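You operate a simulated robot arm through the tools that you are given. There is no shell and no other tool. Be economical: measure what you need, move in short steps, check, and stop when the job is done.

The job below is to be done with a simulated robot arm. You get a single attempt, and the scene is never put back.

Task
Lay the cable sleeve in the white clip, close it, then plug in and switch the supply on.
Fine: the yellow plug goes into the socket on the white supply box, its red switch comes last; leave the other clips shut.

The check looks at the end state, three seconds after you hand in, the way a careful person would. Anything else that was tipped, shoved, dropped, spilled or broken makes it a failure.

Robot
A 7-joint arm with a fingered hand on a trunk, on a base that drives. Base frame: it is fixed to the floor where the robot stands at the start and does not move with it; the origin is under the middle of the robot, x ahead of it, y to its left, z up; the surface under the hand at the start is at about z = 800. Lengths are in mm, angles in rad, forces in N, time in s.
With the tool pointing down near the work surface it reaches from about 300 to 700 mm from the robot's upright axis, wherever it stands. Its first joint turns from -1.204 to 3.002 rad. Places, roughly: blue clip flap [600, -200, 800]; groove of the white clip [600, -400, 800]; orange clip flap [500, -700, 800]; red switch on the supply box [600, -500, 900]; socket on the white supply box [600, -500, 900]; white clip flap [600, -400, 800]. Payload 3.4 kg.
The TCP is the grasp point between the finger pads, 25 mm short of the fingertips. In the tool frame z runs along the fingers and y along their closing line. The gripper opens to 88 mm. The gripper's body begins 29 mm behind the TCP. The gripper is a hand of 4 fingers: y runs from the thumb to the fingers, the wrist lies at [-13, -97, -162] in the tool frame, and closing takes about 1.5 s.
Orientation is that of the tool frame in the base frame, as a unit quaternion [x, y, z, w]. With the fingers straight down and the wrist toward the robot, the tool's x, y and z point along [0, 1, 0], [1, 0, 0] and [0, 0, -1] of the base frame.

Tools
- The arm moves only by the tool servo_tool. Its argument "plan" is a list that holds one entry, the list of rows, each a list of 6 numbers: the shift along the tool's x, y, z in units of 40 mm (1.0 is 40 mm), then the turn, a rotation vector about the tool's x, y, z in units of 4 degrees (1.0 is 4 degrees). In form: [[[tx, ty, tz, rx, ry, rz], ...]]. A call has 1 to 10 rows; each row shifts and turns the commanded pose from where the row before left it, along the tool's axes as they then stand. "gripper" is the opening, from 0 (shut) to 1 (fully open), set as the call begins (left out, the last holds). A call with a number of a shift or a turn outside -1 to 1 is refused whole. Rows are played at 5 a second. More than 50 mm and 0.15 rad between two rows, or a gripper value outside its range, and nothing of the call is played. Where a pose cannot be reached the arm comes as near as it can. A force on the tool above 40 N (or 10 N above the force at the start of the call, whichever is more), or a blocked arm, ends the call early, and 0.2 s more pass. Each finger travels about 108 mm/s and halts on what it meets, pressing with about 33 N; the grip force reading is that of the motor and also rises with nothing between the fingers. The clock runs only during rows and for 0.2 s after the last one: add rows that do not move to give the fingers time. The reply holds the time, the measured pose of the TCP, the force on the tool along the base axes, the opening and the grip force, in the units named above and with some noise, with the torque about the TCP (base axes, N m) and any sound that the robot's microphone picked up.
- Cameras (640 x 400 px; columns grow to the right, rows downward): "scene" is now at [119, -54.6, 1467.2]; the picture's right is [-0.63, -0.78, -0.00], its down [-0.47, 0.38, -0.80] and it looks along [0.62, -0.50, -0.60] (base axes); focal length 291 px, centre (320, 200). "wrist" rides on the gripper at [64, -83, -98] in the tool frame; the picture's right is [-0.62, 0.37, -0.69], its down [-0.71, -0.63, 0.30] and it looks along [-0.32, 0.68, 0.65] (tool axes); focal length 265 px, centre (320, 200). There is no depth. A picture from a camera that has moved, and an enlarged one, comes with that camera's place and axes in the base frame and with its lens.
- get_image(camera): a new picture of that camera. No time passes.
- lift_body(by): slides the trunk up (or, below 0, down) by that many mm; the arm and the scene camera ride with it, the base frame stays. It gives what a move gives, with no picture.
- roll_base(legs): drives the robot by 1 to 6 legs, each [ahead, left, turn to the left] in mm, mm and rad, along the robot's own axes; the way and the turn of a leg run together, so that a leg with both is an arc; at most 1500 mm and 3.142 rad a leg. The arm and the cameras ride along, it lands a little off, and it stops where it bumps. It gives what a move gives.
- finger_targets(index, middle, ring, thumb_bend, thumb_turn): sets how far each is bent, from 0 (flat) to 1 (curled in); at 0.3 the hand is open as for a grip, at 0.7 the pads meet at the TCP. One left out holds its place. A second passes; each finger stops where it meets its share of the squeeze, and holds until it gets a number again. A gripper value or a shape takes the hand back. It gives what a move gives, with no picture; readings hold the bend of each and the force on the fingers (four entries, about 0 where the hand has none), thumb and palm. thumb_turn goes from beside the hand (0) to across from the fingers (1), as for a grip.
- set_grasp(shape): the hand has 4 fingers and takes this shape, open, in about a second: jaw (thumb against the fingers, like two jaws); tri (thumb and two fingers); tip (a fingertip pinch); poke (one finger out to press); point (the index stretched); flat (the hand flat); cup (the hand cupped); fist (a fist). The gripper value then closes the fingers along that shape, each until it touches; the sizes above hold for jaw. It gives what a move gives, with no picture.
- aim_head(pan, tilt): turns the head with the scene camera to pan (to the left, within 1.501 rad either way) and tilt (down, from -0.506 to 1.204), counted from straight ahead of the robot. It gives what a move gives.
- close_up(camera, box): a new picture of the part [left, top, right, bottom] of that camera's present view, enlarged. No time passes.
- finish_job(): hands the job in; it is judged then, once.

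Go step by step. Nothing tells you exact positions but the pictures and the camera data: compare them with the known pose of the tool, close in by small moves and look again before you grip or let go. The budget is 120 turns and 90 pictures, counting those below and the enlarged ones. Unless the task says otherwise, let go and move clear before handing in, and close with one line.

The tools are called after ">>>" by a JSON object that holds its "name" and its "arguments". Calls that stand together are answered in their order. servo_tool: Moves the arm, as the interface text tells. Its arguments: {"type":"object","properties":{"plan":{"type":"array","items":{"type":"array","items":{"type":"array","items":{"type":"number"}}}},"gripper":{"type":"number"}},"required":["plan"]} The other tools are called the same way: lift_body (by) slides the trunk up or down; set_grasp (shape) gives the hand a shape; finger_targets (index, middle, ring, thumb_bend, thumb_turn) moves the fingers one by one; roll_base (legs) drives the base; aim_head (pan, tilt) turns the head that bears the scene camera; get_image (camera) takes a picture; close_up (camera, box) takes an enlarged picture of a part of a camera's view; finish_job () hands the job in.

At the start:

```text
time: 0.0
eef_pos: [377.9, -397.3, 1152.8]
orientation: [0.707, 0.707, 0.0, 0.0]
force: [1.1, 0.0, 0.4]
torque: [0.0, -0.02, -0.01]
finger_gap: 87.7
finger_force: 0.0
shape: jaw
bend: [0.3, 0.3, 0.3, 0.3, 0.98]
finger forces: [0.1, 0.0, 0.0, 0.1, 0.0, 0.0]
trunk travel left (down, up): [-775.0, 65.0]
robot x, y, heading: [0.9, -3.9, -0.001]
head pan, tilt: [-0.677, 0.644]
```

scene: 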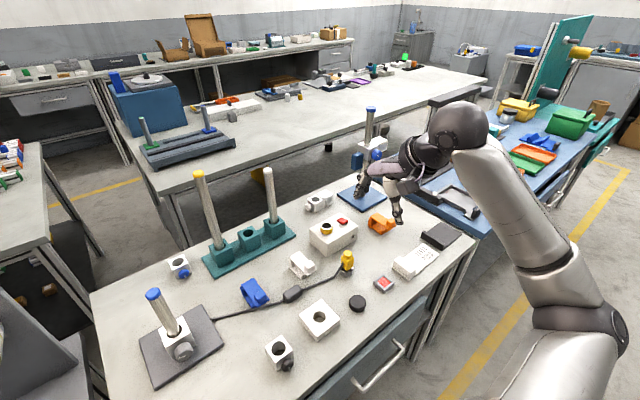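
wrist: 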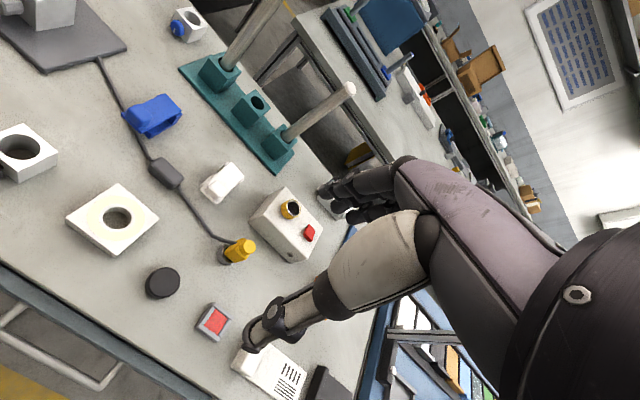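

I see a bench with a cable running from a grey stand to a yellow plug, a sleeve (dark block) on the cable, a white clip, blue and orange clips and a white supply box. I'll enlarge the working area first.

>>> {"name": "close_up", "arguments": {"camera": "scene", "box": [220, 180, 420, 305]}}

>>> {"name": "close_up", "arguments": {"camera": "wrist", "box": [100, 80, 356, 240]}}

```text
3.20 times, centred on (320, 242) of scene
camera zoom: at [119.0, -54.6, 1467.2], right [-0.63, -0.78, 0.0], down [-0.47, 0.38, -0.8], along [0.62, -0.5, -0.6], focal length 932 px, centre (320, 64)
```

zoom: 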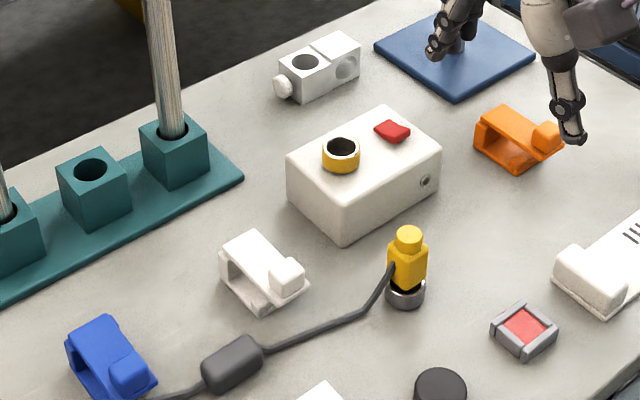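

```text
2.50 times, centred on (228, 160) of wrist
camera zoom: at [294.6, -333.4, 1252.6], right [0.37, -0.62, 0.69], down [-0.63, -0.71, -0.3], along [0.68, -0.32, -0.65], focal length 664 px, centre (550, 300)
```

zoom: 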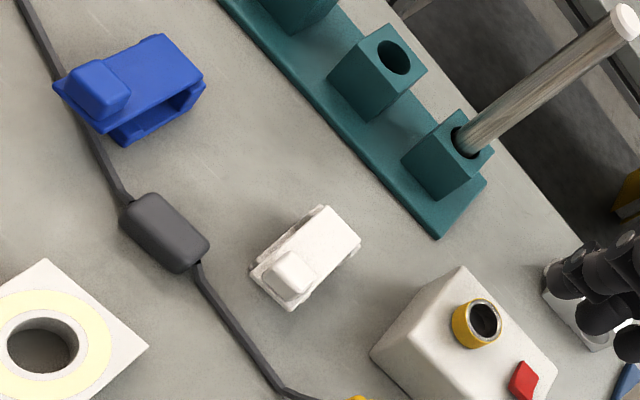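

The white clip appears shut at about (582,-360), sleeve at (526,-290), plug upright at (497,-457), socket at (609,-474,884). I'll zoom in on the clip, plug and the orange/blue ones for the mechanism.

>>> {"name": "close_up", "arguments": {"camera": "scene", "box": [275, 235, 355, 285]}}

>>> {"name": "close_up", "arguments": {"camera": "wrist", "box": [190, 150, 270, 200]}}

>>> {"name": "close_up", "arguments": {"camera": "scene", "box": [300, 205, 412, 275]}}

```text
8.00 times, centred on (315, 260) of scene
camera zoom: at [119.0, -54.6, 1467.2], right [-0.63, -0.78, 0.0], down [-0.47, 0.38, -0.8], along [0.62, -0.5, -0.6], focal length 2329 px, centre (360, -280)
```

zoom: 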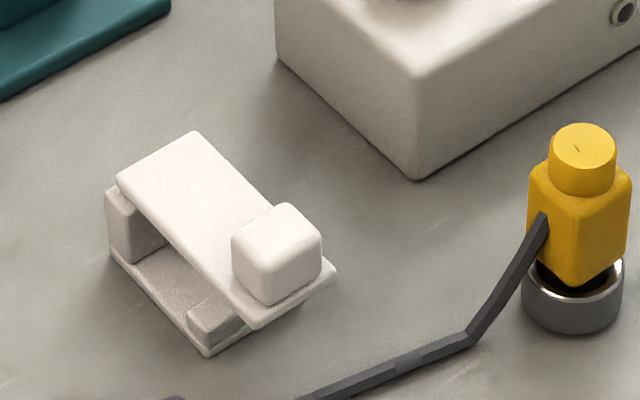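

```text
8.00 times, centred on (230, 175) of wrist
camera zoom: at [294.6, -333.4, 1252.6], right [0.37, -0.62, 0.69], down [-0.63, -0.71, -0.3], along [0.68, -0.32, -0.65], focal length 2123 px, centre (1040, 400)
```

zoom: 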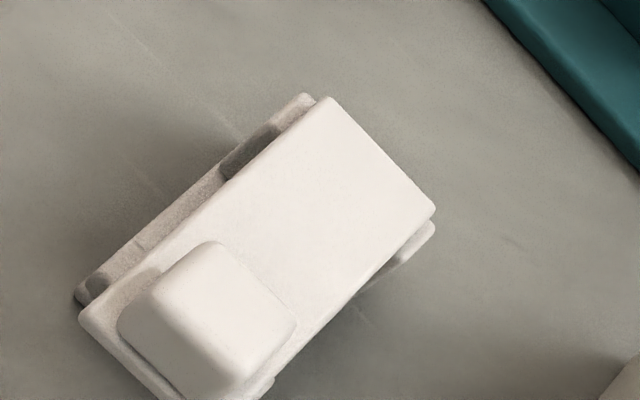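

```text
5.71 times, centred on (356, 240) of scene
camera zoom: at [119.0, -54.6, 1467.2], right [-0.63, -0.78, 0.0], down [-0.47, 0.38, -0.8], along [0.62, -0.5, -0.6], focal length 1664 px, centre (114, -29)
```

zoom: 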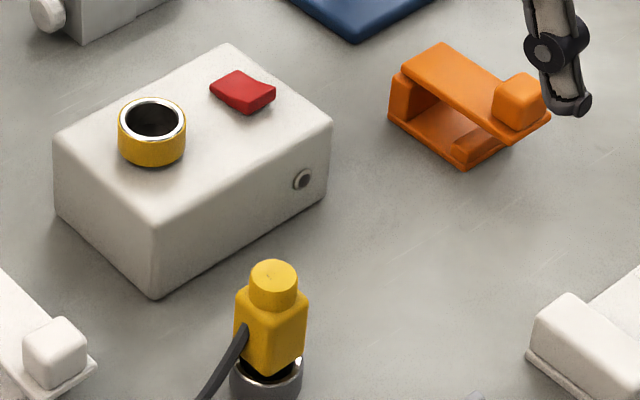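

Clip geometry worked out: flap spans x 525–609, y -338…-374, top z≈845, hinge on the far (+x) side, knob near (540,-356,865). Next I check the cable's other end and the sleeve.

>>> {"name": "close_up", "arguments": {"camera": "scene", "box": [130, 260, 322, 380]}}

>>> {"name": "close_up", "arguments": {"camera": "wrist", "box": [60, 20, 252, 140]}}

>>> {"name": "close_up", "arguments": {"camera": "wrist", "box": [130, 140, 258, 270]}}

```text
3.33 times, centred on (226, 320) of scene
camera zoom: at [119.0, -54.6, 1467.2], right [-0.63, -0.78, 0.0], down [-0.47, 0.38, -0.8], along [0.62, -0.5, -0.6], focal length 971 px, centre (633, -200)
```

zoom: 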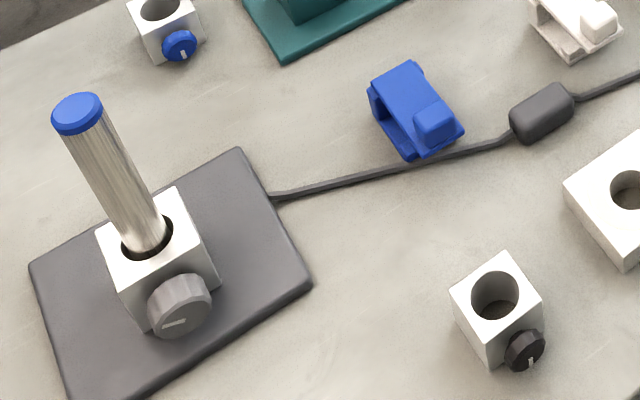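

```text
3.33 times, centred on (156, 80) of wrist
camera zoom: at [294.6, -333.4, 1252.6], right [0.37, -0.62, 0.69], down [-0.63, -0.71, -0.3], along [0.68, -0.32, -0.65], focal length 885 px, centre (867, 600)
```

zoom: 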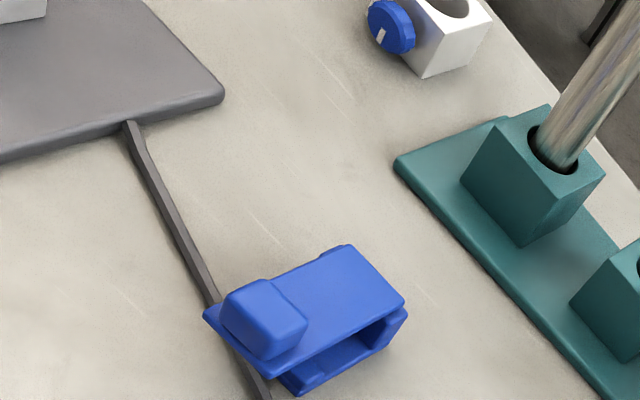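

```text
3.08 times, centred on (194, 205) of wrist
camera zoom: at [294.6, -333.4, 1252.6], right [0.37, -0.62, 0.69], down [-0.63, -0.71, -0.3], along [0.68, -0.32, -0.65], focal length 817 px, centre (708, 185)
```

zoom: 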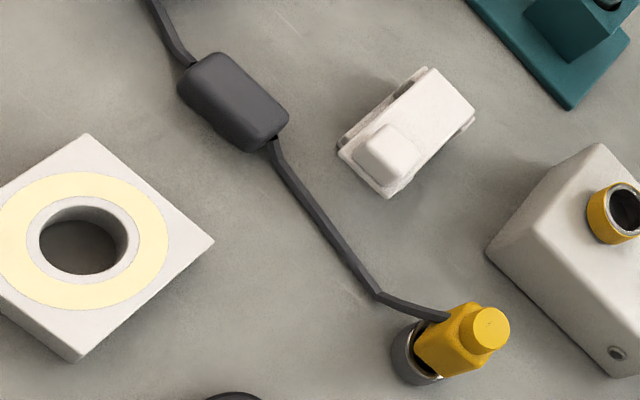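

The cable comes from under the grey stand base, and the flap hinges at its far side with a knob at the near end. I'll open it by pinching the knob from both y-sides, so I move above the clip and begin turning the hand 90°.

>>> {"name": "servo_tool", "arguments": {"plan": [[[0.2, 0.81, 0.6, 0, 0, 0], [0.2, 0.81, 0.6, 0, 0, 0], [0.2, 0.81, 0.6, 0, 0, 0], [0.2, 0.81, 0.6, 0, 0, 0], [0.2, 0.81, 0.6, 0, 0, 0], [0, 0, 0, 0, 0, 1], [0, 0, 0, 0, 0, 1], [0, 0, 0, 0, 0, 1], [0, 0, 0, 0, 0, 1], [0, 0, 0, 0, 0, 1]]]}}

>>> {"name": "servo_tool", "arguments": {"plan": [[[0, 0, 0, 0, 0, 1], [0, 0, 0, 0, 0, 1], [0, 0, 0, 0, 0, 1], [0, 0, 0, 0, 0, 1], [0, 0, 0, 0, 0, 1], [0, 0, 0, 0, 0, 1], [0, 0, 0, 0, 0, 1], [0, 0, 0, 0, 0, 1], [0, 0, 0, 0, 0, 1], [0, 0, 0, 0, 0, 1]]]}}

>>> {"name": "servo_tool", "arguments": {"plan": [[[0, 0, 0, 0, 0, 1], [0, 0, 0, 0, 0, 1], [0, 0, 0, 0, 0, 1], [0, 0, 0, 0, 0, 1], [0, 0, 0, 0, 0, 1], [0, 0, 0, 0, 0, 1], [0, 0, 0, 0, 0, 1], [0, 0, 0, 0, 0, 0.5]]]}}

>>> {"name": "set_grasp", "arguments": {"shape": "tip"}}

>>> {"name": "get_image", "arguments": {"camera": "scene"}}

>>> {"name": "get_image", "arguments": {"camera": "wrist"}}

```text
time: 2.2
eef_pos: [538.8, -358.4, 1034.6]
orientation: [0.82, 0.573, 0.0, 0.0]
force: [0.0, 0.0, 0.5]
torque: [-0.04, -0.02, 0.02]
finger_gap: 87.8
finger_force: 0.0
shape: jaw
bend: [0.3, 0.3, 0.3, 0.3, 0.98]
finger forces: [0.0, 0.0, 0.0, 0.0, 0.0, 0.0]
trunk travel left (down, up): [-775.0, 65.0]
robot x, y, heading: [-2.0, 5.3, -0.001]
head pan, tilt: [-0.677, 0.644]
```

```text
time: 4.4
eef_pos: [540.8, -356.6, 1034.8]
orientation: [0.966, 0.258, 0.0, 0.0]
force: [-0.6, -0.6, -0.5]
torque: [0.0, 0.03, -0.01]
finger_gap: 87.8
finger_force: 0.1
shape: jaw
bend: [0.3, 0.3, 0.3, 0.3, 0.98]
finger forces: [0.0, 0.1, 0.0, 0.0, 0.1, 0.0]
trunk travel left (down, up): [-775.0, 65.0]
robot x, y, heading: [-4.2, 0.2, 0.001]
head pan, tilt: [-0.677, 0.644]
```

```text
time: 6.2
eef_pos: [541.0, -357.8, 1033.2]
orientation: [1.0, 0.0, 0.0, 0.0]
force: [0.2, 0.7, -0.8]
torque: [0.0, 0.01, 0.03]
finger_gap: 87.7
finger_force: 0.2
shape: jaw
bend: [0.3, 0.3, 0.3, 0.3, 0.98]
finger forces: [0.0, 0.0, 0.1, 0.1, 0.0, 0.1]
trunk travel left (down, up): [-775.0, 65.0]
robot x, y, heading: [0.8, -2.2, 0.003]
head pan, tilt: [-0.677, 0.644]
```

```text
time: 7.1
eef_pos: [540.4, -357.6, 1032.9]
orientation: [1.0, 0.0, 0.0, 0.0]
force: [0.1, 0.5, 0.5]
torque: [0.03, -0.02, 0.0]
finger_gap: 87.9
finger_force: 0.0
shape: tip
bend: [0.3, 0.98, 0.99, 0.3, 0.98]
finger forces: [0.0, 0.1, 0.0, 0.0, 0.1, 0.1]
trunk travel left (down, up): [-775.0, 65.0]
robot x, y, heading: [-2.4, -3.2, -0.001]
head pan, tilt: [-0.677, 0.644]
```

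```text
79 pictures are left
camera scene: at [119.1, -54.5, 1467.2], right [-0.63, -0.78, 0.0], down [-0.47, 0.38, -0.8], along [0.62, -0.5, -0.6], focal length 291 px, centre (320, 200)
```

scene: 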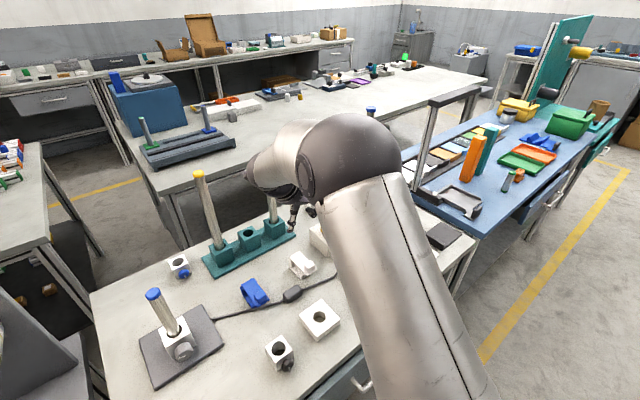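

```text
78 pictures are left
camera wrist: at [604.3, -274.1, 1132.4], right [-0.62, -0.37, 0.69], down [-0.71, 0.63, -0.3], along [-0.32, -0.68, -0.65], focal length 265 px, centre (320, 200)
```

wrist: 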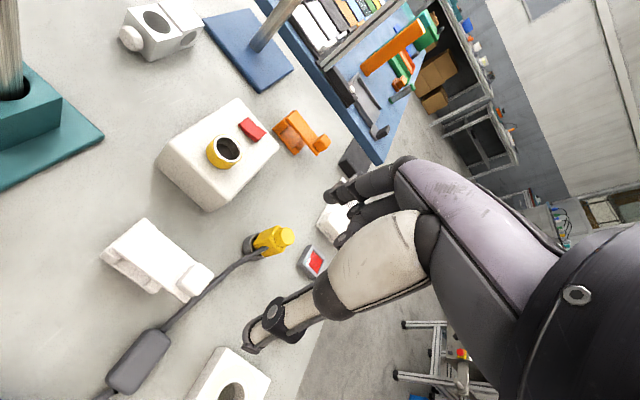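

Hand is now above the knob with a thumb–index pinch closing along y. I descend 100 mm and check alignment from the wrist camera.

>>> {"name": "servo_tool", "arguments": {"plan": [[[0, 0, 0.85, 0, 0, 0], [0, 0, 0.85, 0, 0, 0], [0, 0, 0.8, 0, 0, 0], [0, 0, 0, 0, 0, 0]]]}}

>>> {"name": "get_image", "arguments": {"camera": "wrist"}}

>>> {"name": "close_up", "arguments": {"camera": "scene", "box": [250, 220, 378, 300]}}

```text
time: 8.1
eef_pos: [539.6, -356.1, 933.4]
orientation: [1.0, 0.001, 0.0, -0.001]
force: [1.0, 0.9, 0.1]
torque: [0.0, 0.02, 0.0]
finger_gap: 87.8
finger_force: 0.0
shape: tip
bend: [0.3, 0.98, 0.99, 0.3, 0.98]
finger forces: [0.0, 0.0, 0.0, 0.1, 0.0, 0.0]
trunk travel left (down, up): [-775.0, 65.0]
robot x, y, heading: [-1.1, -1.4, 0.002]
head pan, tilt: [-0.677, 0.644]
```

```text
77 pictures are left
camera wrist: at [603.4, -273.1, 1031.9], right [-0.62, -0.37, 0.69], down [-0.71, 0.63, -0.31], along [-0.32, -0.68, -0.65], focal length 265 px, centre (320, 200)
```

wrist: 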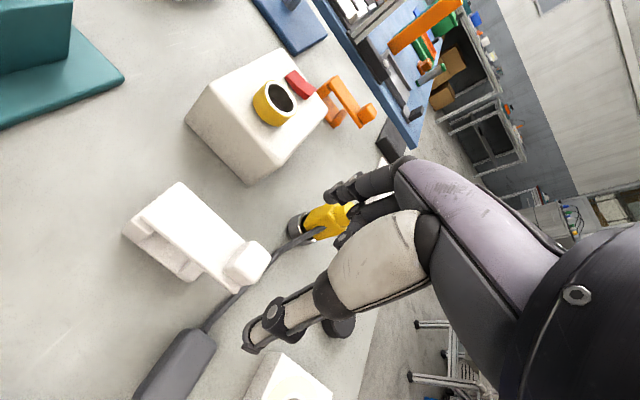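

```text
5.00 times, centred on (314, 260) of scene
camera zoom: at [118.5, -54.6, 1467.2], right [-0.63, -0.78, 0.0], down [-0.47, 0.38, -0.8], along [0.62, -0.5, -0.6], focal length 1456 px, centre (350, -100)
```

zoom: 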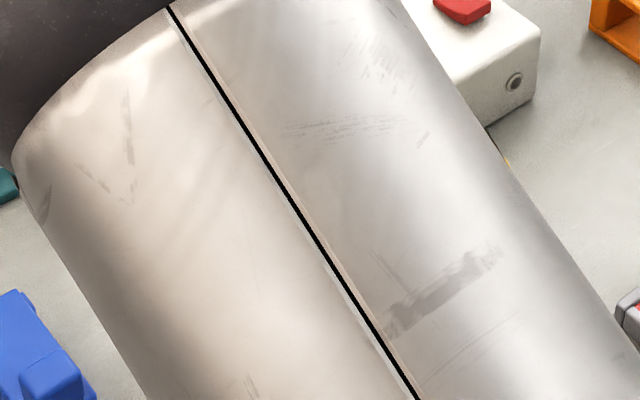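

>>> {"name": "close_up", "arguments": {"camera": "wrist", "box": [120, 170, 312, 290]}}

```text
3.33 times, centred on (216, 230) of wrist
camera zoom: at [603.4, -273.1, 1031.9], right [-0.62, -0.37, 0.69], down [-0.71, 0.63, -0.31], along [-0.32, -0.68, -0.65], focal length 885 px, centre (667, 100)
```

zoom: 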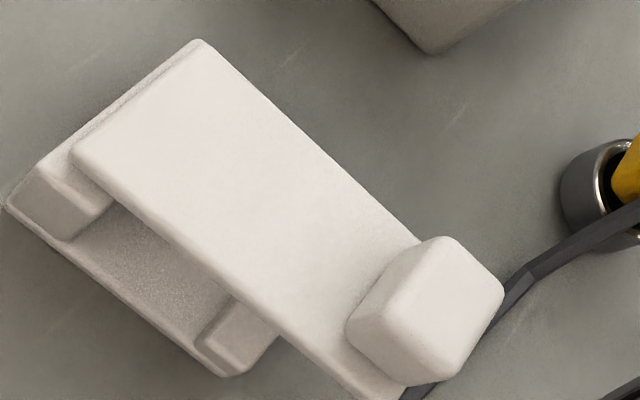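

The knob measures (543,-356); alignment is good within a few mm. I descend to knob height and close the pinch.

>>> {"name": "servo_tool", "arguments": {"plan": [[[0.06, 0, 0.7, 0, 0, 0], [0, 0, 0.65, 0, 0, 0], [0, 0, 0, 0, 0, 0]]]}}

>>> {"name": "servo_tool", "arguments": {"plan": [[[0, 0, 0, 0, 0, 0], [0, 0, 0, 0, 0, 0], [0, 0, 0, 0, 0, 0], [0, 0, 0, 0, 0, 0], [0, 0, 0, 0, 0, 0], [0, 0, 0, 0, 0, 0], [0, 0, 0, 0, 0, 0], [0, 0, 0, 0, 0, 0]]], "gripper": 0}}

>>> {"name": "get_image", "arguments": {"camera": "wrist"}}

```text
time: 8.9
eef_pos: [540.8, -358.1, 880.3]
orientation: [1.0, 0.001, 0.001, 0.001]
force: [0.0, 0.8, -0.2]
torque: [0.0, 0.03, 0.0]
finger_gap: 87.8
finger_force: 0.2
shape: tip
bend: [0.3, 0.98, 0.99, 0.3, 0.98]
finger forces: [0.1, 0.1, 0.0, 0.0, 0.1, 0.0]
trunk travel left (down, up): [-775.0, 65.0]
robot x, y, heading: [-1.4, -0.1, -0.003]
head pan, tilt: [-0.677, 0.644]
```

```text
time: 10.7
eef_pos: [541.8, -357.6, 880.5]
orientation: [1.0, 0.0, 0.0, 0.001]
force: [-0.1, 1.3, -0.3]
torque: [0.0, 0.03, 0.0]
finger_gap: 20.7
finger_force: 33.0
shape: tip
bend: [0.73, 1.0, 1.0, 0.75, 1.0]
finger forces: [28.5, 0.0, 0.0, 0.0, 29.9, 0.0]
trunk travel left (down, up): [-775.0, 65.0]
robot x, y, heading: [-4.9, -0.7, -0.003]
head pan, tilt: [-0.677, 0.644]
```

```text
74 pictures are left
camera wrist: at [605.5, -273.4, 979.0], right [-0.62, -0.37, 0.69], down [-0.71, 0.63, -0.3], along [-0.32, -0.68, -0.65], focal length 265 px, centre (320, 200)
```

wrist: 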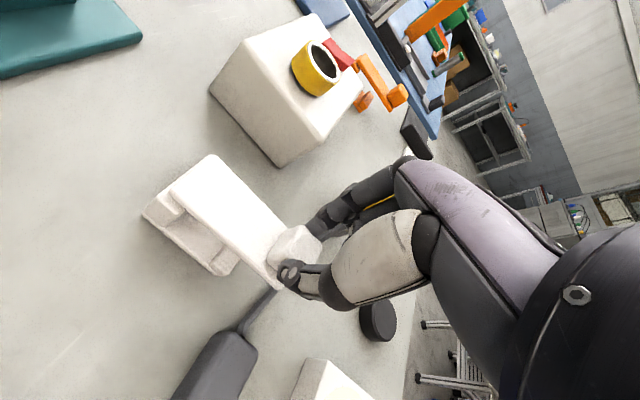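

Knob is held (20.7 mm, 29 N each side). I lift along the hinge arc through the first 30° and watch.

>>> {"name": "servo_tool", "arguments": {"plan": [[[0.08, 0, -0.2, 0, 0, 0], [0.09, 0, -0.185, 0, 0, 0], [0.12, 0, -0.17, 0, 0, 0], [0.14, 0, -0.16, 0, 0, 0], [0, 0, 0, 0, 0, 0]]]}}

>>> {"name": "get_image", "arguments": {"camera": "wrist"}}

```text
time: 11.9
eef_pos: [558.7, -356.7, 909.5]
orientation: [1.0, 0.001, 0.0, 0.0]
force: [-0.1, 3.3, -2.6]
torque: [0.06, 0.15, -0.04]
finger_gap: 20.5
finger_force: 33.0
shape: tip
bend: [0.73, 1.0, 1.0, 0.75, 1.0]
finger forces: [27.4, 0.1, 0.0, 0.0, 31.2, 0.0]
trunk travel left (down, up): [-775.0, 65.0]
robot x, y, heading: [-1.0, 1.5, 0.002]
head pan, tilt: [-0.677, 0.644]
```

```text
73 pictures are left
camera wrist: at [623.6, -273.6, 1007.5], right [-0.62, -0.37, 0.69], down [-0.71, 0.63, -0.3], along [-0.32, -0.68, -0.65], focal length 265 px, centre (320, 200)
```

wrist: 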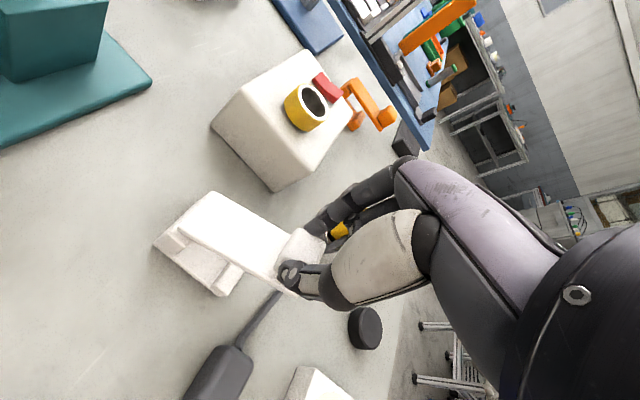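

Flap is opening with low force. I continue along the arc to about 60°.

>>> {"name": "servo_tool", "arguments": {"plan": [[[0.16, 0, -0.13, 0, 0, 0], [0.18, 0, -0.12, 0, 0, 0], [0.19, 0, -0.09, 0, 0, 0], [0.2, 0, -0.07, 0, 0, 0], [0, 0, 0, 0, 0, 0]]]}}

>>> {"name": "close_up", "arguments": {"camera": "wrist", "box": [120, 150, 440, 350]}}

```text
time: 13.1
eef_pos: [588.0, -357.3, 926.5]
orientation: [1.0, -0.001, 0.001, 0.001]
force: [-2.6, 5.8, 1.0]
torque: [0.12, 0.25, -0.07]
finger_gap: 20.6
finger_force: 33.2
shape: tip
bend: [0.73, 1.0, 1.0, 0.75, 1.0]
finger forces: [27.1, 0.0, 0.1, 0.1, 32.7, 0.0]
trunk travel left (down, up): [-775.0, 65.0]
robot x, y, heading: [-0.2, 3.6, 0.002]
head pan, tilt: [-0.677, 0.644]
```

```text
2.00 times, centred on (280, 250) of wrist
camera zoom: at [652.4, -273.5, 1024.7], right [-0.62, -0.37, 0.69], down [-0.71, 0.63, -0.31], along [-0.32, -0.68, -0.65], focal length 531 px, centre (400, 100)
```

zoom: 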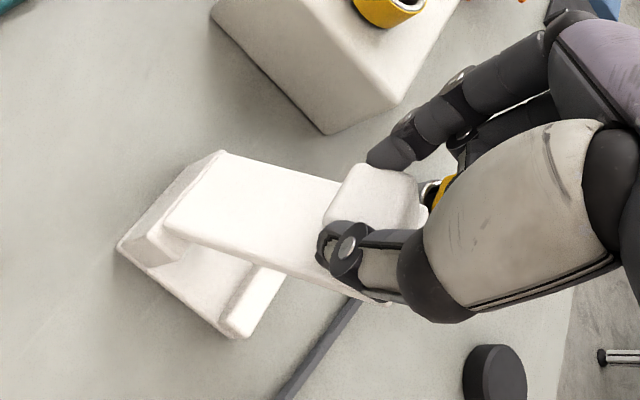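

>>> {"name": "servo_tool", "arguments": {"plan": [[[0.21, 0, -0.03, 0, -0.5, 0], [0.22, 0, -0.02, 0, -0.5, 0], [0.22, 0, 0.02, 0, -0.5, 0], [0.22, 0, 0.04, 0, -0.5, 0], [0, 0, 0, 0, 0, 0]]]}}

>>> {"name": "close_up", "arguments": {"camera": "wrist", "box": [120, 150, 440, 350]}}

```text
time: 14.3
eef_pos: [619.1, -357.0, 926.3]
orientation: [0.998, 0.0, -0.068, 0.001]
force: [0.3, 2.6, 17.8]
torque: [0.01, 0.11, -0.07]
finger_gap: 22.1
finger_force: 33.2
shape: tip
bend: [0.74, 1.0, 1.0, 0.77, 1.0]
finger forces: [28.6, 0.1, 0.1, 0.0, 30.7, 0.1]
trunk travel left (down, up): [-775.0, 65.0]
robot x, y, heading: [1.0, -2.1, -0.007]
head pan, tilt: [-0.677, 0.644]
```

```text
2.00 times, centred on (280, 250) of wrist
camera zoom: at [697.0, -272.7, 1014.8], right [-0.52, -0.37, 0.77], down [-0.75, 0.63, -0.21], along [-0.41, -0.69, -0.6], focal length 531 px, centre (400, 100)
```

zoom: 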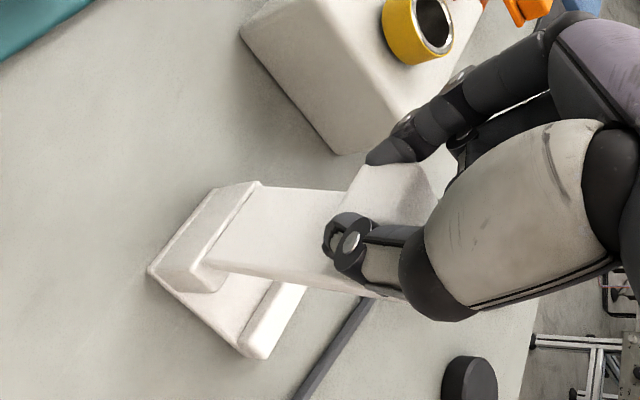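

The flap is near vertical; the tool is pressing a bit downward. I ease up slightly, push a little further back, then release and look.

>>> {"name": "servo_tool", "arguments": {"plan": [[[0.1, 0, -0.08, 0, -0.5, 0], [0.15, 0, 0, 0, -0.5, 0], [0.15, 0, 0.02, 0, -0.5, 0], [0, 0, 0, 0, 0, 0]]]}}

>>> {"name": "close_up", "arguments": {"camera": "wrist", "box": [120, 150, 440, 350]}}

```text
time: 15.3
eef_pos: [603.4, -358.1, 928.0]
orientation: [0.993, 0.001, -0.118, -0.002]
force: [2.3, 5.7, -11.7]
torque: [0.05, -0.11, 0.06]
finger_gap: 21.8
finger_force: 33.0
shape: tip
bend: [0.74, 1.0, 1.0, 0.76, 1.0]
finger forces: [25.5, 0.1, 0.0, 0.1, 30.6, 0.1]
out of reach, approached as far as the arm can: row 1, 2, 3
trunk travel left (down, up): [-775.0, 65.0]
robot x, y, heading: [-0.7, 0.4, 0.002]
head pan, tilt: [-0.677, 0.644]
```

```text
2.00 times, centred on (280, 250) of wrist
camera zoom: at [689.7, -274.3, 1009.2], right [-0.44, -0.37, 0.82], down [-0.77, 0.63, -0.13], along [-0.47, -0.68, -0.56], focal length 531 px, centre (400, 100)
```

zoom: 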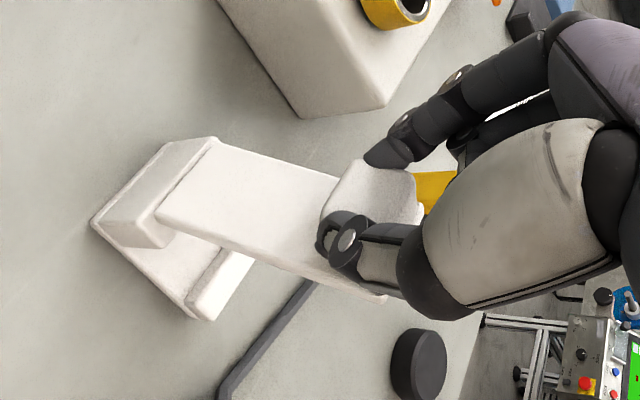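

The arm hit its reach limit, so the base must later move sideways toward the clip. I release the knob now and see whether the flap stays where it is.

>>> {"name": "servo_tool", "arguments": {"plan": [[[0, 0, 0, 0, 0, 0], [0, 0, 0, 0, 0, 0], [0, 0, 0, 0, 0, 0], [0, 0, 0, 0, 0, 0], [0, 0, 0, 0, 0, 0]]], "gripper": 0.6}}

>>> {"name": "get_image", "arguments": {"camera": "wrist"}}

```text
time: 16.5
eef_pos: [602.7, -358.5, 930.3]
orientation: [0.993, 0.002, -0.116, -0.001]
force: [0.3, -0.7, 0.1]
torque: [0.03, 0.02, -0.02]
finger_gap: 52.4
finger_force: 0.1
shape: tip
bend: [0.31, 0.98, 0.99, 0.65, 1.0]
finger forces: [0.0, 0.0, 0.0, 0.1, 0.0, 0.0]
trunk travel left (down, up): [-775.0, 65.0]
robot x, y, heading: [0.6, -0.8, -0.005]
head pan, tilt: [-0.677, 0.644]
```

```text
69 pictures are left
camera wrist: at [688.3, -274.7, 1012.3], right [-0.44, -0.37, 0.82], down [-0.77, 0.63, -0.13], along [-0.47, -0.68, -0.56], focal length 265 px, centre (320, 200)
```

wrist: 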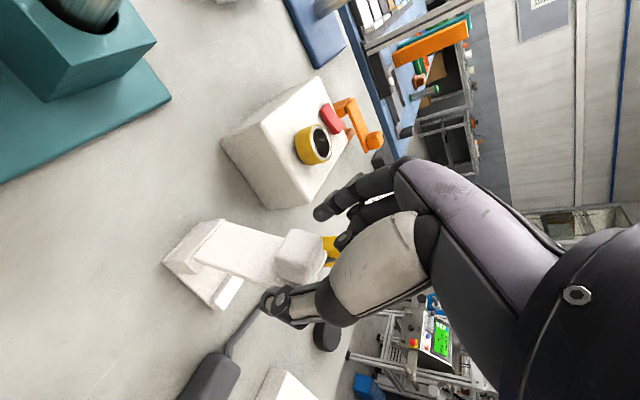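

The flap holds its partly open position on its own. I withdraw straight up and level the hand.

>>> {"name": "servo_tool", "arguments": {"plan": [[[-0.2, 0, -0.9, 0, 0, 0], [-0.2, 0, -0.9, 0, 0, 0], [-0.2, 0, -0.9, 0, 0, 0], [-0.5, 0, -0.8, 0, 1, 0], [-0.5, 0, -0.5, 0, 1, 0], [-0.5, 0, -0.3, 0, 1, 0], [-0.5, 0, 0, 0, 0.35, 0], [0, 0, 0, 0, 0, 0]]]}}

>>> {"name": "get_image", "arguments": {"camera": "wrist"}}

>>> {"name": "get_image", "arguments": {"camera": "scene"}}

```text
time: 18.3
eef_pos: [540.3, -359.5, 1115.8]
orientation: [1.0, 0.0, -0.005, 0.0]
force: [-0.7, 0.5, -0.3]
torque: [0.0, 0.06, 0.03]
finger_gap: 52.2
finger_force: 0.0
shape: tip
bend: [0.31, 0.98, 0.99, 0.65, 1.0]
finger forces: [0.0, 0.0, 0.0, 0.0, 0.0, 0.0]
trunk travel left (down, up): [-775.0, 65.0]
robot x, y, heading: [2.0, -4.9, 0.0]
head pan, tilt: [-0.677, 0.644]
```

```text
68 pictures are left
camera wrist: at [606.0, -275.2, 1213.9], right [-0.61, -0.37, 0.7], down [-0.72, 0.63, -0.3], along [-0.33, -0.68, -0.65], focal length 265 px, centre (320, 200)
```

wrist: 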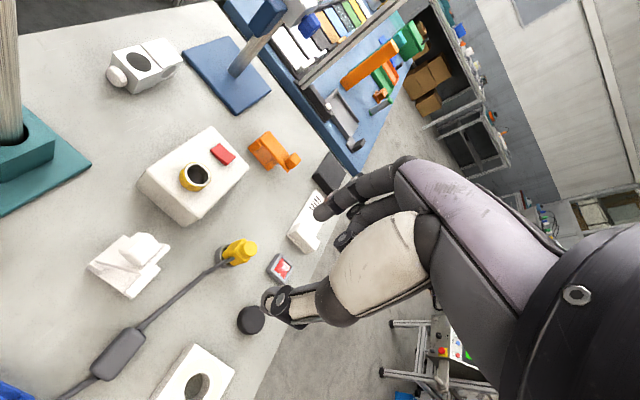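

```text
67 pictures are left
camera scene: at [119.7, -54.8, 1467.1], right [-0.63, -0.78, 0.0], down [-0.47, 0.38, -0.8], along [0.62, -0.5, -0.6], focal length 291 px, centre (320, 200)
```

scene: 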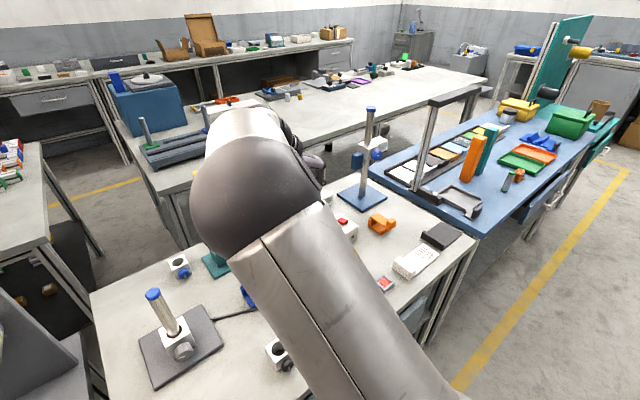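

The flap is standing partly open and stays. I'll shift the base 200 mm to the right for reach, and turn the hand back so it closes along x.

>>> {"name": "roll_base", "arguments": {"legs": [[0, -200, 0]]}}

>>> {"name": "servo_tool", "arguments": {"plan": [[[0, 0, 0, 0, 0, -1], [0, 0, 0, 0, 0, -1], [0, 0, 0, 0, 0, -1], [0, 0, 0, 0, 0, -1], [0, 0, 0, 0, 0, -1], [0, 0, 0, 0, 0, -1], [0, 0, 0, 0, 0, -1], [0, 0, 0, 0, 0, -1], [0, 0, 0, 0, 0, -1], [0, 0, 0, 0, 0, -1]]]}}

>>> {"name": "servo_tool", "arguments": {"plan": [[[0, 0, 0, 0, 0, -1], [0, 0, 0, 0, 0, -1], [0, 0, 0, 0, 0, -1], [0, 0, 0, 0, 0, -1], [0, 0, 0, 0, 0, -1], [0, 0, 0, 0, 0, -1], [0, 0, 0, 0, 0, -1], [0, 0, 0, 0, 0, -1], [0, 0, 0, 0, 0, -1], [0, 0, 0, 0, 0, -1]]]}}

>>> {"name": "get_image", "arguments": {"camera": "scene"}}

```text
time: 19.9
eef_pos: [541.9, -557.5, 1115.9]
orientation: [1.0, 0.003, -0.006, 0.001]
force: [0.7, -0.2, 0.5]
torque: [0.0, -0.04, 0.01]
finger_gap: 52.5
finger_force: 0.3
shape: tip
bend: [0.31, 0.98, 0.99, 0.65, 1.0]
finger forces: [0.0, 0.0, 0.0, 0.0, 0.1, 0.0]
trunk travel left (down, up): [-775.0, 65.0]
robot x, y, heading: [-2.3, -197.9, 0.005]
head pan, tilt: [-0.677, 0.644]
```

```text
time: 22.1
eef_pos: [543.7, -558.0, 1116.3]
orientation: [0.938, 0.346, -0.005, -0.002]
force: [-0.1, 1.1, 0.0]
torque: [-0.03, 0.02, -0.04]
finger_gap: 52.5
finger_force: 0.1
shape: tip
bend: [0.31, 0.98, 0.99, 0.65, 1.0]
finger forces: [0.0, 0.0, 0.0, 0.1, 0.1, 0.1]
trunk travel left (down, up): [-775.0, 65.0]
robot x, y, heading: [-0.3, -199.8, 0.006]
head pan, tilt: [-0.677, 0.644]
```

```text
time: 24.3
eef_pos: [542.0, -557.6, 1115.2]
orientation: [0.764, 0.645, -0.005, -0.004]
force: [0.2, -0.3, -0.6]
torque: [-0.01, 0.03, -0.01]
finger_gap: 52.2
finger_force: 0.2
shape: tip
bend: [0.31, 0.98, 0.99, 0.65, 1.0]
finger forces: [0.0, 0.1, 0.0, 0.1, 0.0, 0.0]
trunk travel left (down, up): [-775.0, 65.0]
robot x, y, heading: [0.1, -201.3, 0.008]
head pan, tilt: [-0.677, 0.644]
```

```text
66 pictures are left
camera scene: at [119.7, -255.5, 1467.2], right [-0.62, -0.78, 0.0], down [-0.47, 0.37, -0.8], along [0.63, -0.5, -0.6], focal length 291 px, centre (320, 200)
```

scene: 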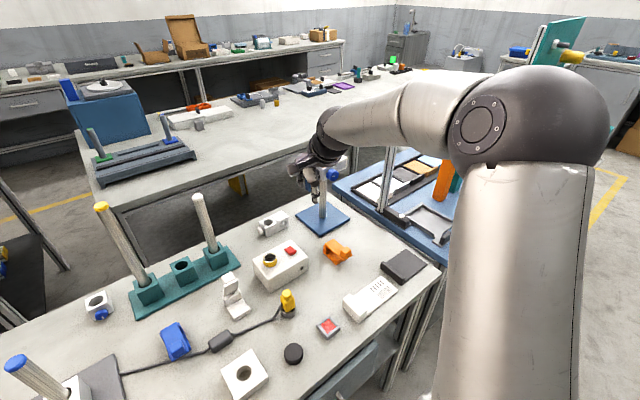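

The flap stands roughly vertical now with a clear view. I finish the turn and aim the head at the clip.

>>> {"name": "servo_tool", "arguments": {"plan": [[[0, 0, 0, 0, 0, -1], [0, 0, 0, 0, 0, -1], [0, 0, 0, 0, 0, -0.4], [0, 0, 0, 0, 0, 0]]]}}

>>> {"name": "aim_head", "arguments": {"pan": -0.25, "tilt": 0.9}}

>>> {"name": "get_image", "arguments": {"camera": "scene"}}

>>> {"name": "close_up", "arguments": {"camera": "scene", "box": [210, 120, 370, 220]}}

```text
time: 25.3
eef_pos: [542.5, -557.8, 1116.0]
orientation: [0.708, 0.707, -0.003, -0.004]
force: [-0.4, 0.1, -0.3]
torque: [0.03, 0.0, -0.01]
finger_gap: 52.5
finger_force: 0.0
shape: tip
bend: [0.31, 0.98, 0.99, 0.65, 1.0]
finger forces: [0.0, 0.0, 0.1, 0.0, 0.1, 0.1]
trunk travel left (down, up): [-775.0, 65.0]
robot x, y, heading: [4.1, -201.1, 0.003]
head pan, tilt: [-0.677, 0.644]
```

```text
time: 26.2
eef_pos: [541.6, -557.0, 1115.8]
orientation: [0.708, 0.706, -0.004, -0.004]
force: [-1.5, -0.3, -0.9]
torque: [0.02, -0.02, -0.02]
finger_gap: 52.4
finger_force: 0.1
shape: tip
bend: [0.31, 0.98, 0.99, 0.65, 1.0]
finger forces: [0.1, 0.0, 0.1, 0.0, 0.0, 0.1]
trunk travel left (down, up): [-775.0, 65.0]
robot x, y, heading: [0.3, -199.4, 0.0]
head pan, tilt: [-0.25, 0.901]
```

```text
65 pictures are left
camera scene: at [125.0, -219.1, 1446.3], right [-0.24, -0.97, 0.0], down [-0.76, 0.19, -0.62], along [0.6, -0.15, -0.78], focal length 291 px, centre (320, 200)
```

scene: 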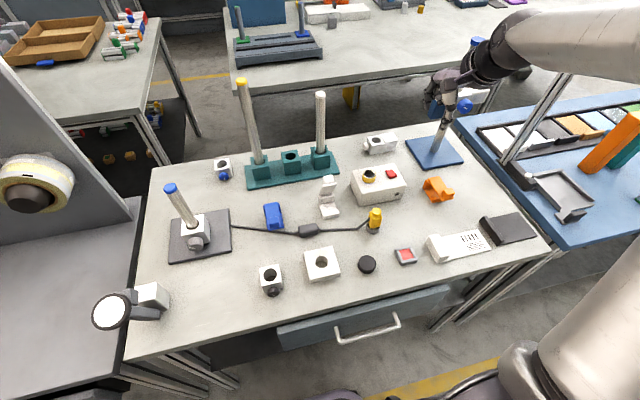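

```text
4.00 times, centred on (290, 170) of scene
camera zoom: at [125.0, -219.1, 1446.3], right [-0.24, -0.97, 0.0], down [-0.76, 0.19, -0.62], along [0.6, -0.15, -0.78], focal length 1165 px, centre (440, 320)
```

zoom: 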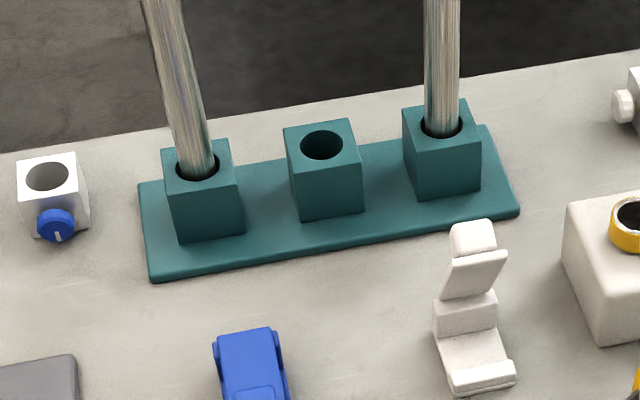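

>>> {"name": "close_up", "arguments": {"camera": "scene", "box": [280, 165, 392, 250]}}

>>> {"name": "close_up", "arguments": {"camera": "scene", "box": [300, 170, 348, 200]}}

```text
4.71 times, centred on (336, 208) of scene
camera zoom: at [125.0, -219.1, 1446.3], right [-0.24, -0.97, 0.0], down [-0.76, 0.19, -0.62], along [0.6, -0.15, -0.78], focal length 1370 px, centre (245, 165)
```

zoom: 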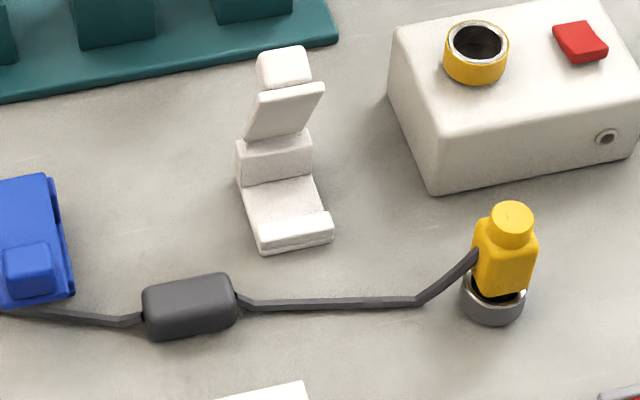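

```text
13.33 times, centred on (324, 185) of scene
camera zoom: at [125.0, -219.1, 1446.3], right [-0.24, -0.97, 0.0], down [-0.76, 0.19, -0.62], along [0.6, -0.15, -0.78], focal length 3882 px, centre (267, 400)
```

zoom: 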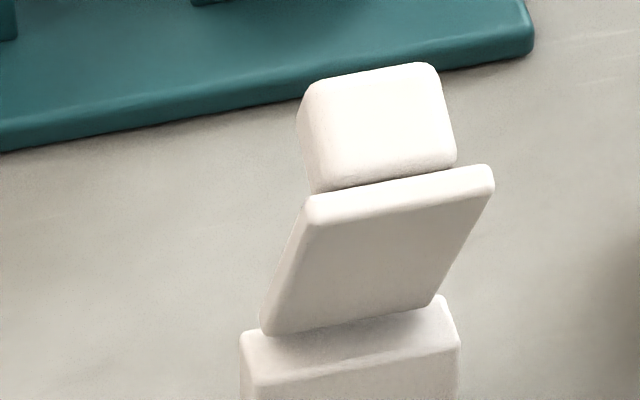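

The flap stands about vertical; base groove spans roughly x 563–600. To make room for the hand I'll push the flap a bit further back: closed fingers, come in front of it, then push +x gently.

>>> {"name": "servo_tool", "arguments": {"plan": [[[1, 0, 0, 0, 0, 0], [1, 0, 0, 0, 0, 0], [1, 0, 0, 0, 0, 0], [1, 0, 0, 0, 0, 0], [1, 0, 0, 0, 0, 0], [0, 0, 1, 0, 0, 0], [0, 0, 1, 0, 0, 0], [0, 0, 1, 0, 0, 0], [0, 0, 1, 0, 0, 0], [0, 0, 0.5, 0, 0, 0]]], "gripper": 0}}

>>> {"name": "get_image", "arguments": {"camera": "scene"}}

>>> {"name": "get_image", "arguments": {"camera": "wrist"}}

```text
time: 28.4
eef_pos: [541.3, -356.9, 935.3]
orientation: [0.707, 0.707, -0.004, -0.003]
force: [-0.6, -0.2, -0.4]
torque: [-0.02, 0.05, -0.02]
finger_gap: 0.0
finger_force: 33.1
shape: tip
bend: [0.7, 1.0, 1.0, 0.79, 1.0]
finger forces: [0.0, 0.0, 0.0, 0.0, 0.1, 0.0]
trunk travel left (down, up): [-775.0, 65.0]
robot x, y, heading: [0.7, -200.7, 0.004]
head pan, tilt: [-0.25, 0.901]
```

```text
61 pictures are left
camera scene: at [125.2, -218.9, 1446.3], right [-0.24, -0.97, 0.0], down [-0.76, 0.19, -0.62], along [0.6, -0.15, -0.78], focal length 291 px, centre (320, 200)
```

scene: 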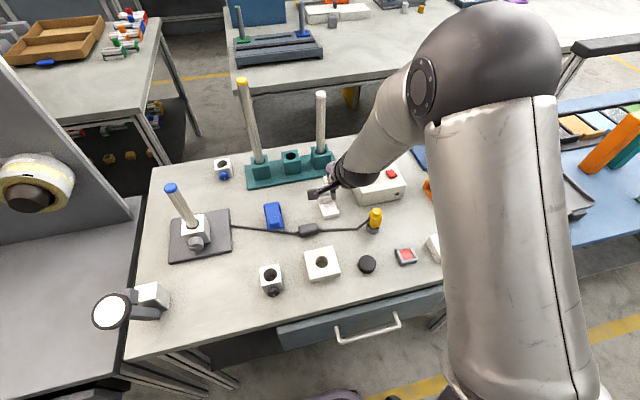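

```text
60 pictures are left
camera wrist: at [459.4, -292.7, 1034.5], right [0.37, -0.62, 0.69], down [-0.63, -0.71, -0.3], along [0.68, -0.33, -0.66], focal length 265 px, centre (320, 200)
```

wrist: 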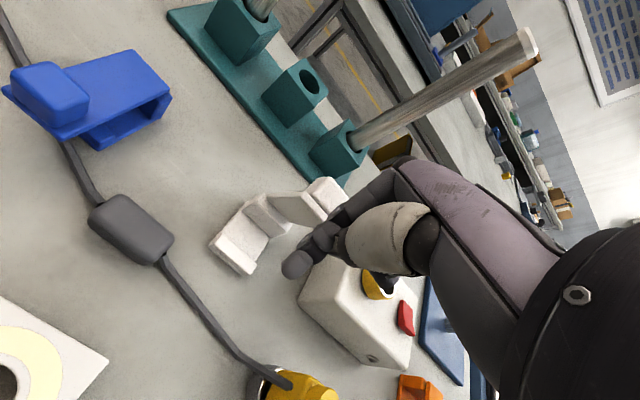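

Clear view of the flap next to the fingers. I lower 28 mm and advance toward the flap in small steps.

>>> {"name": "servo_tool", "arguments": {"plan": [[[0, 0, 0.7, 0, 0, 0], [0, 0.5, 0, 0, 0, 0], [0, 0.5, 0, 0, 0, 0], [0, 0.25, 0, 0, 0, 0], [0, 0.25, 0, 0, 0, 0], [0, 0.25, 0, 0, 0, 0], [0, 0, 0, 0, 0, 0]]]}}

>>> {"name": "close_up", "arguments": {"camera": "wrist", "box": [150, 130, 470, 330]}}

```text
time: 29.4
eef_pos: [588.4, -355.8, 917.2]
orientation: [0.708, 0.706, 0.004, 0.003]
force: [-16.4, 0.4, 23.9]
torque: [-0.17, -0.55, -0.07]
finger_gap: 0.0
finger_force: 33.6
shape: tip
bend: [0.7, 1.0, 1.0, 0.76, 1.0]
finger forces: [0.1, 38.4, 0.0, 0.0, 9.5, 0.1]
trunk travel left (down, up): [-775.0, 65.0]
robot x, y, heading: [-0.0, -202.0, 0.004]
head pan, tilt: [-0.25, 0.901]
stopped in row 5: the force on the tool passed its limit at 45 N (the readings are from after the stop); the commanded pose is now the measured one
```

```text
2.00 times, centred on (310, 230) of wrist
camera zoom: at [503.9, -290.3, 1015.3], right [0.36, -0.62, 0.7], down [-0.63, -0.71, -0.31], along [0.69, -0.33, -0.65], focal length 531 px, centre (340, 140)
```

zoom: 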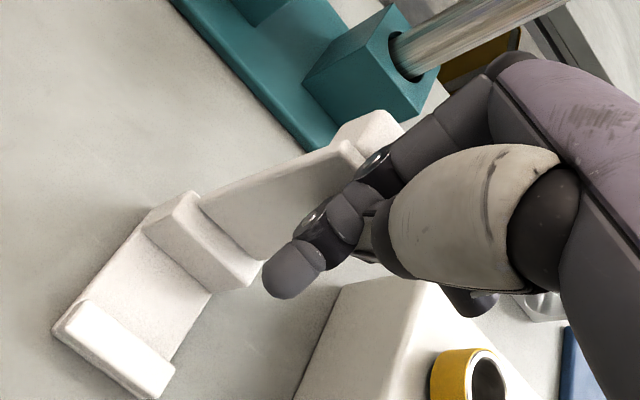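

A curled middle finger caught the flap's upper edge. I back off and switch to the jaw shape (no curled knuckles) before pushing.

>>> {"name": "servo_tool", "arguments": {"plan": [[[0, -0.5, -0.3, 0, 0, 0], [0, -0.7, -0.3, 0, 0, 0], [0, 0, 0, 0, 0, 0]]]}}

>>> {"name": "set_grasp", "arguments": {"shape": "jaw"}}

>>> {"name": "servo_tool", "arguments": {"plan": [[[0, 0, 0, 0, 0, 0], [0, 0, 0, 0, 0, 0], [0, 0, 0, 0, 0, 0], [0, 0, 0, 0, 0, 0], [0, 0, 0, 0, 0, 0], [0, 0, 0, 0, 0, 0]]], "gripper": 0.1}}

>>> {"name": "get_image", "arguments": {"camera": "wrist"}}

>>> {"name": "close_up", "arguments": {"camera": "scene", "box": [280, 150, 392, 250]}}

```text
time: 30.2
eef_pos: [547.0, -358.3, 934.3]
orientation: [0.708, 0.706, -0.003, -0.002]
force: [0.2, 1.5, 0.5]
torque: [-0.03, -0.03, -0.02]
finger_gap: 0.0
finger_force: 33.5
shape: tip
bend: [0.7, 1.0, 1.0, 0.78, 1.0]
finger forces: [0.1, 0.0, 0.1, 0.0, 0.1, 0.1]
trunk travel left (down, up): [-775.0, 65.0]
robot x, y, heading: [-1.6, -199.9, 0.008]
head pan, tilt: [-0.25, 0.901]
```

```text
time: 31.1
eef_pos: [545.5, -357.1, 935.5]
orientation: [0.708, 0.706, -0.001, -0.001]
force: [-0.2, -0.9, 0.5]
torque: [-0.02, -0.01, 0.0]
finger_gap: 87.2
finger_force: 0.1
shape: jaw
bend: [0.3, 0.31, 0.3, 0.3, 0.98]
finger forces: [0.0, 1.5, 0.0, 0.0, 0.1, 0.0]
trunk travel left (down, up): [-775.0, 65.0]
robot x, y, heading: [-3.0, -202.8, 0.006]
head pan, tilt: [-0.25, 0.901]
```

```text
time: 32.5
eef_pos: [544.7, -357.4, 935.2]
orientation: [0.708, 0.706, -0.001, -0.001]
force: [-0.5, -0.2, 0.2]
torque: [0.0, -0.01, -0.02]
finger_gap: 9.0
finger_force: 0.0
shape: jaw
bend: [0.72, 0.64, 0.63, 0.73, 1.0]
finger forces: [0.0, 0.0, 0.0, 0.0, 0.1, 0.0]
trunk travel left (down, up): [-775.0, 65.0]
robot x, y, heading: [0.3, -199.7, 0.005]
head pan, tilt: [-0.25, 0.901]
```

```text
58 pictures are left
camera wrist: at [462.7, -292.7, 1034.2], right [0.37, -0.62, 0.69], down [-0.63, -0.71, -0.3], along [0.68, -0.33, -0.66], focal length 265 px, centre (320, 200)
```

wrist: 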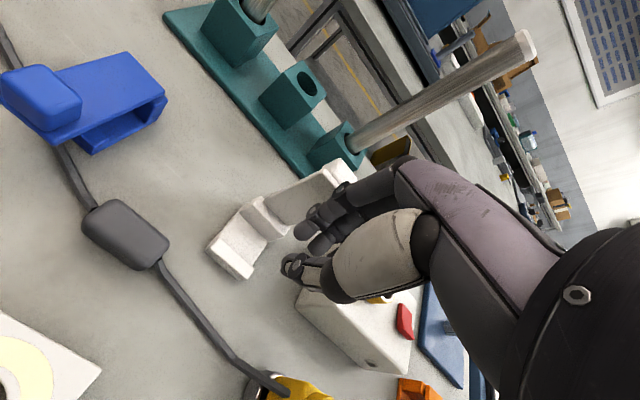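

```text
4.00 times, centred on (336, 200) of scene
camera zoom: at [124.7, -219.0, 1446.2], right [-0.24, -0.97, 0.0], down [-0.76, 0.19, -0.62], along [0.6, -0.15, -0.78], focal length 1165 px, centre (256, 200)
```

zoom: 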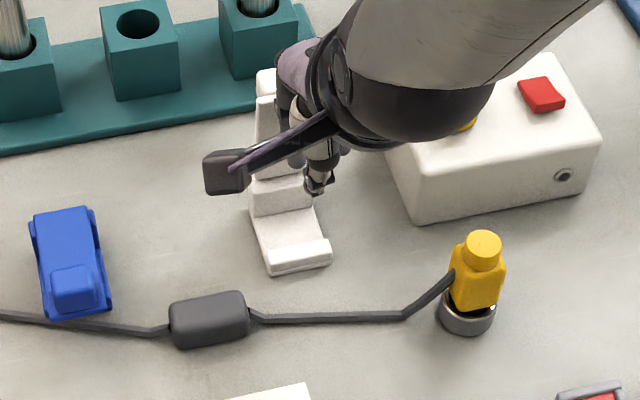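

Clip is undisturbed. I lower and push the flap with the flat backs of the fingers.

>>> {"name": "servo_tool", "arguments": {"plan": [[[0, 0, 0.7, 0, 0, 0], [0, 0.4, 0, 0, 0, 0], [0, 0.3, 0, 0, 0, 0], [0, 0.2, 0, 0, 0, 0], [0, 0.2, 0, 0, 0, 0], [0, 0.2, 0, 0, 0, 0], [0, 0.2, 0, 0, 0, 0], [0, 0.2, 0, 0, 0, 0], [0, 0, 0, 0, 0, 0]]]}}

>>> {"name": "get_image", "arguments": {"camera": "wrist"}}

```text
time: 33.7
eef_pos: [572.3, -356.3, 906.4]
orientation: [0.708, 0.707, -0.008, -0.007]
force: [-31.0, 0.1, 11.8]
torque: [-0.06, -0.81, -0.25]
finger_gap: 5.2
finger_force: 0.0
shape: jaw
bend: [0.72, 0.72, 0.63, 0.73, 1.0]
finger forces: [3.1, 30.0, 0.5, 0.0, 0.1, 0.1]
trunk travel left (down, up): [-775.0, 65.0]
robot x, y, heading: [-1.8, -203.2, 0.005]
head pan, tilt: [-0.25, 0.901]
stopped in row 5: the force on the tool passed its limit at 45 N (the readings are from after the stop); the commanded pose is now the measured one
```

```text
56 pictures are left
camera wrist: at [490.6, -291.9, 1006.6], right [0.38, -0.62, 0.69], down [-0.64, -0.71, -0.29], along [0.67, -0.33, -0.67], focal length 265 px, centre (320, 200)
```

wrist: 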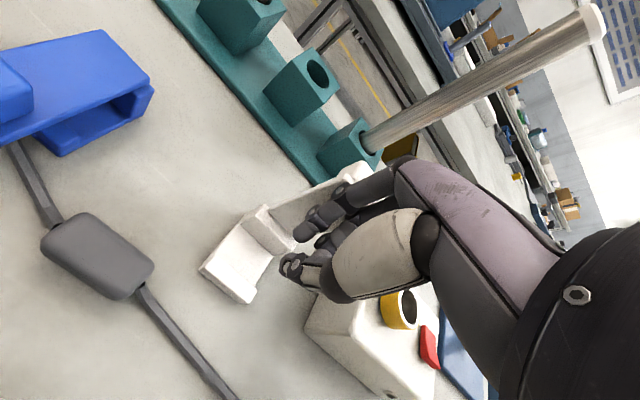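

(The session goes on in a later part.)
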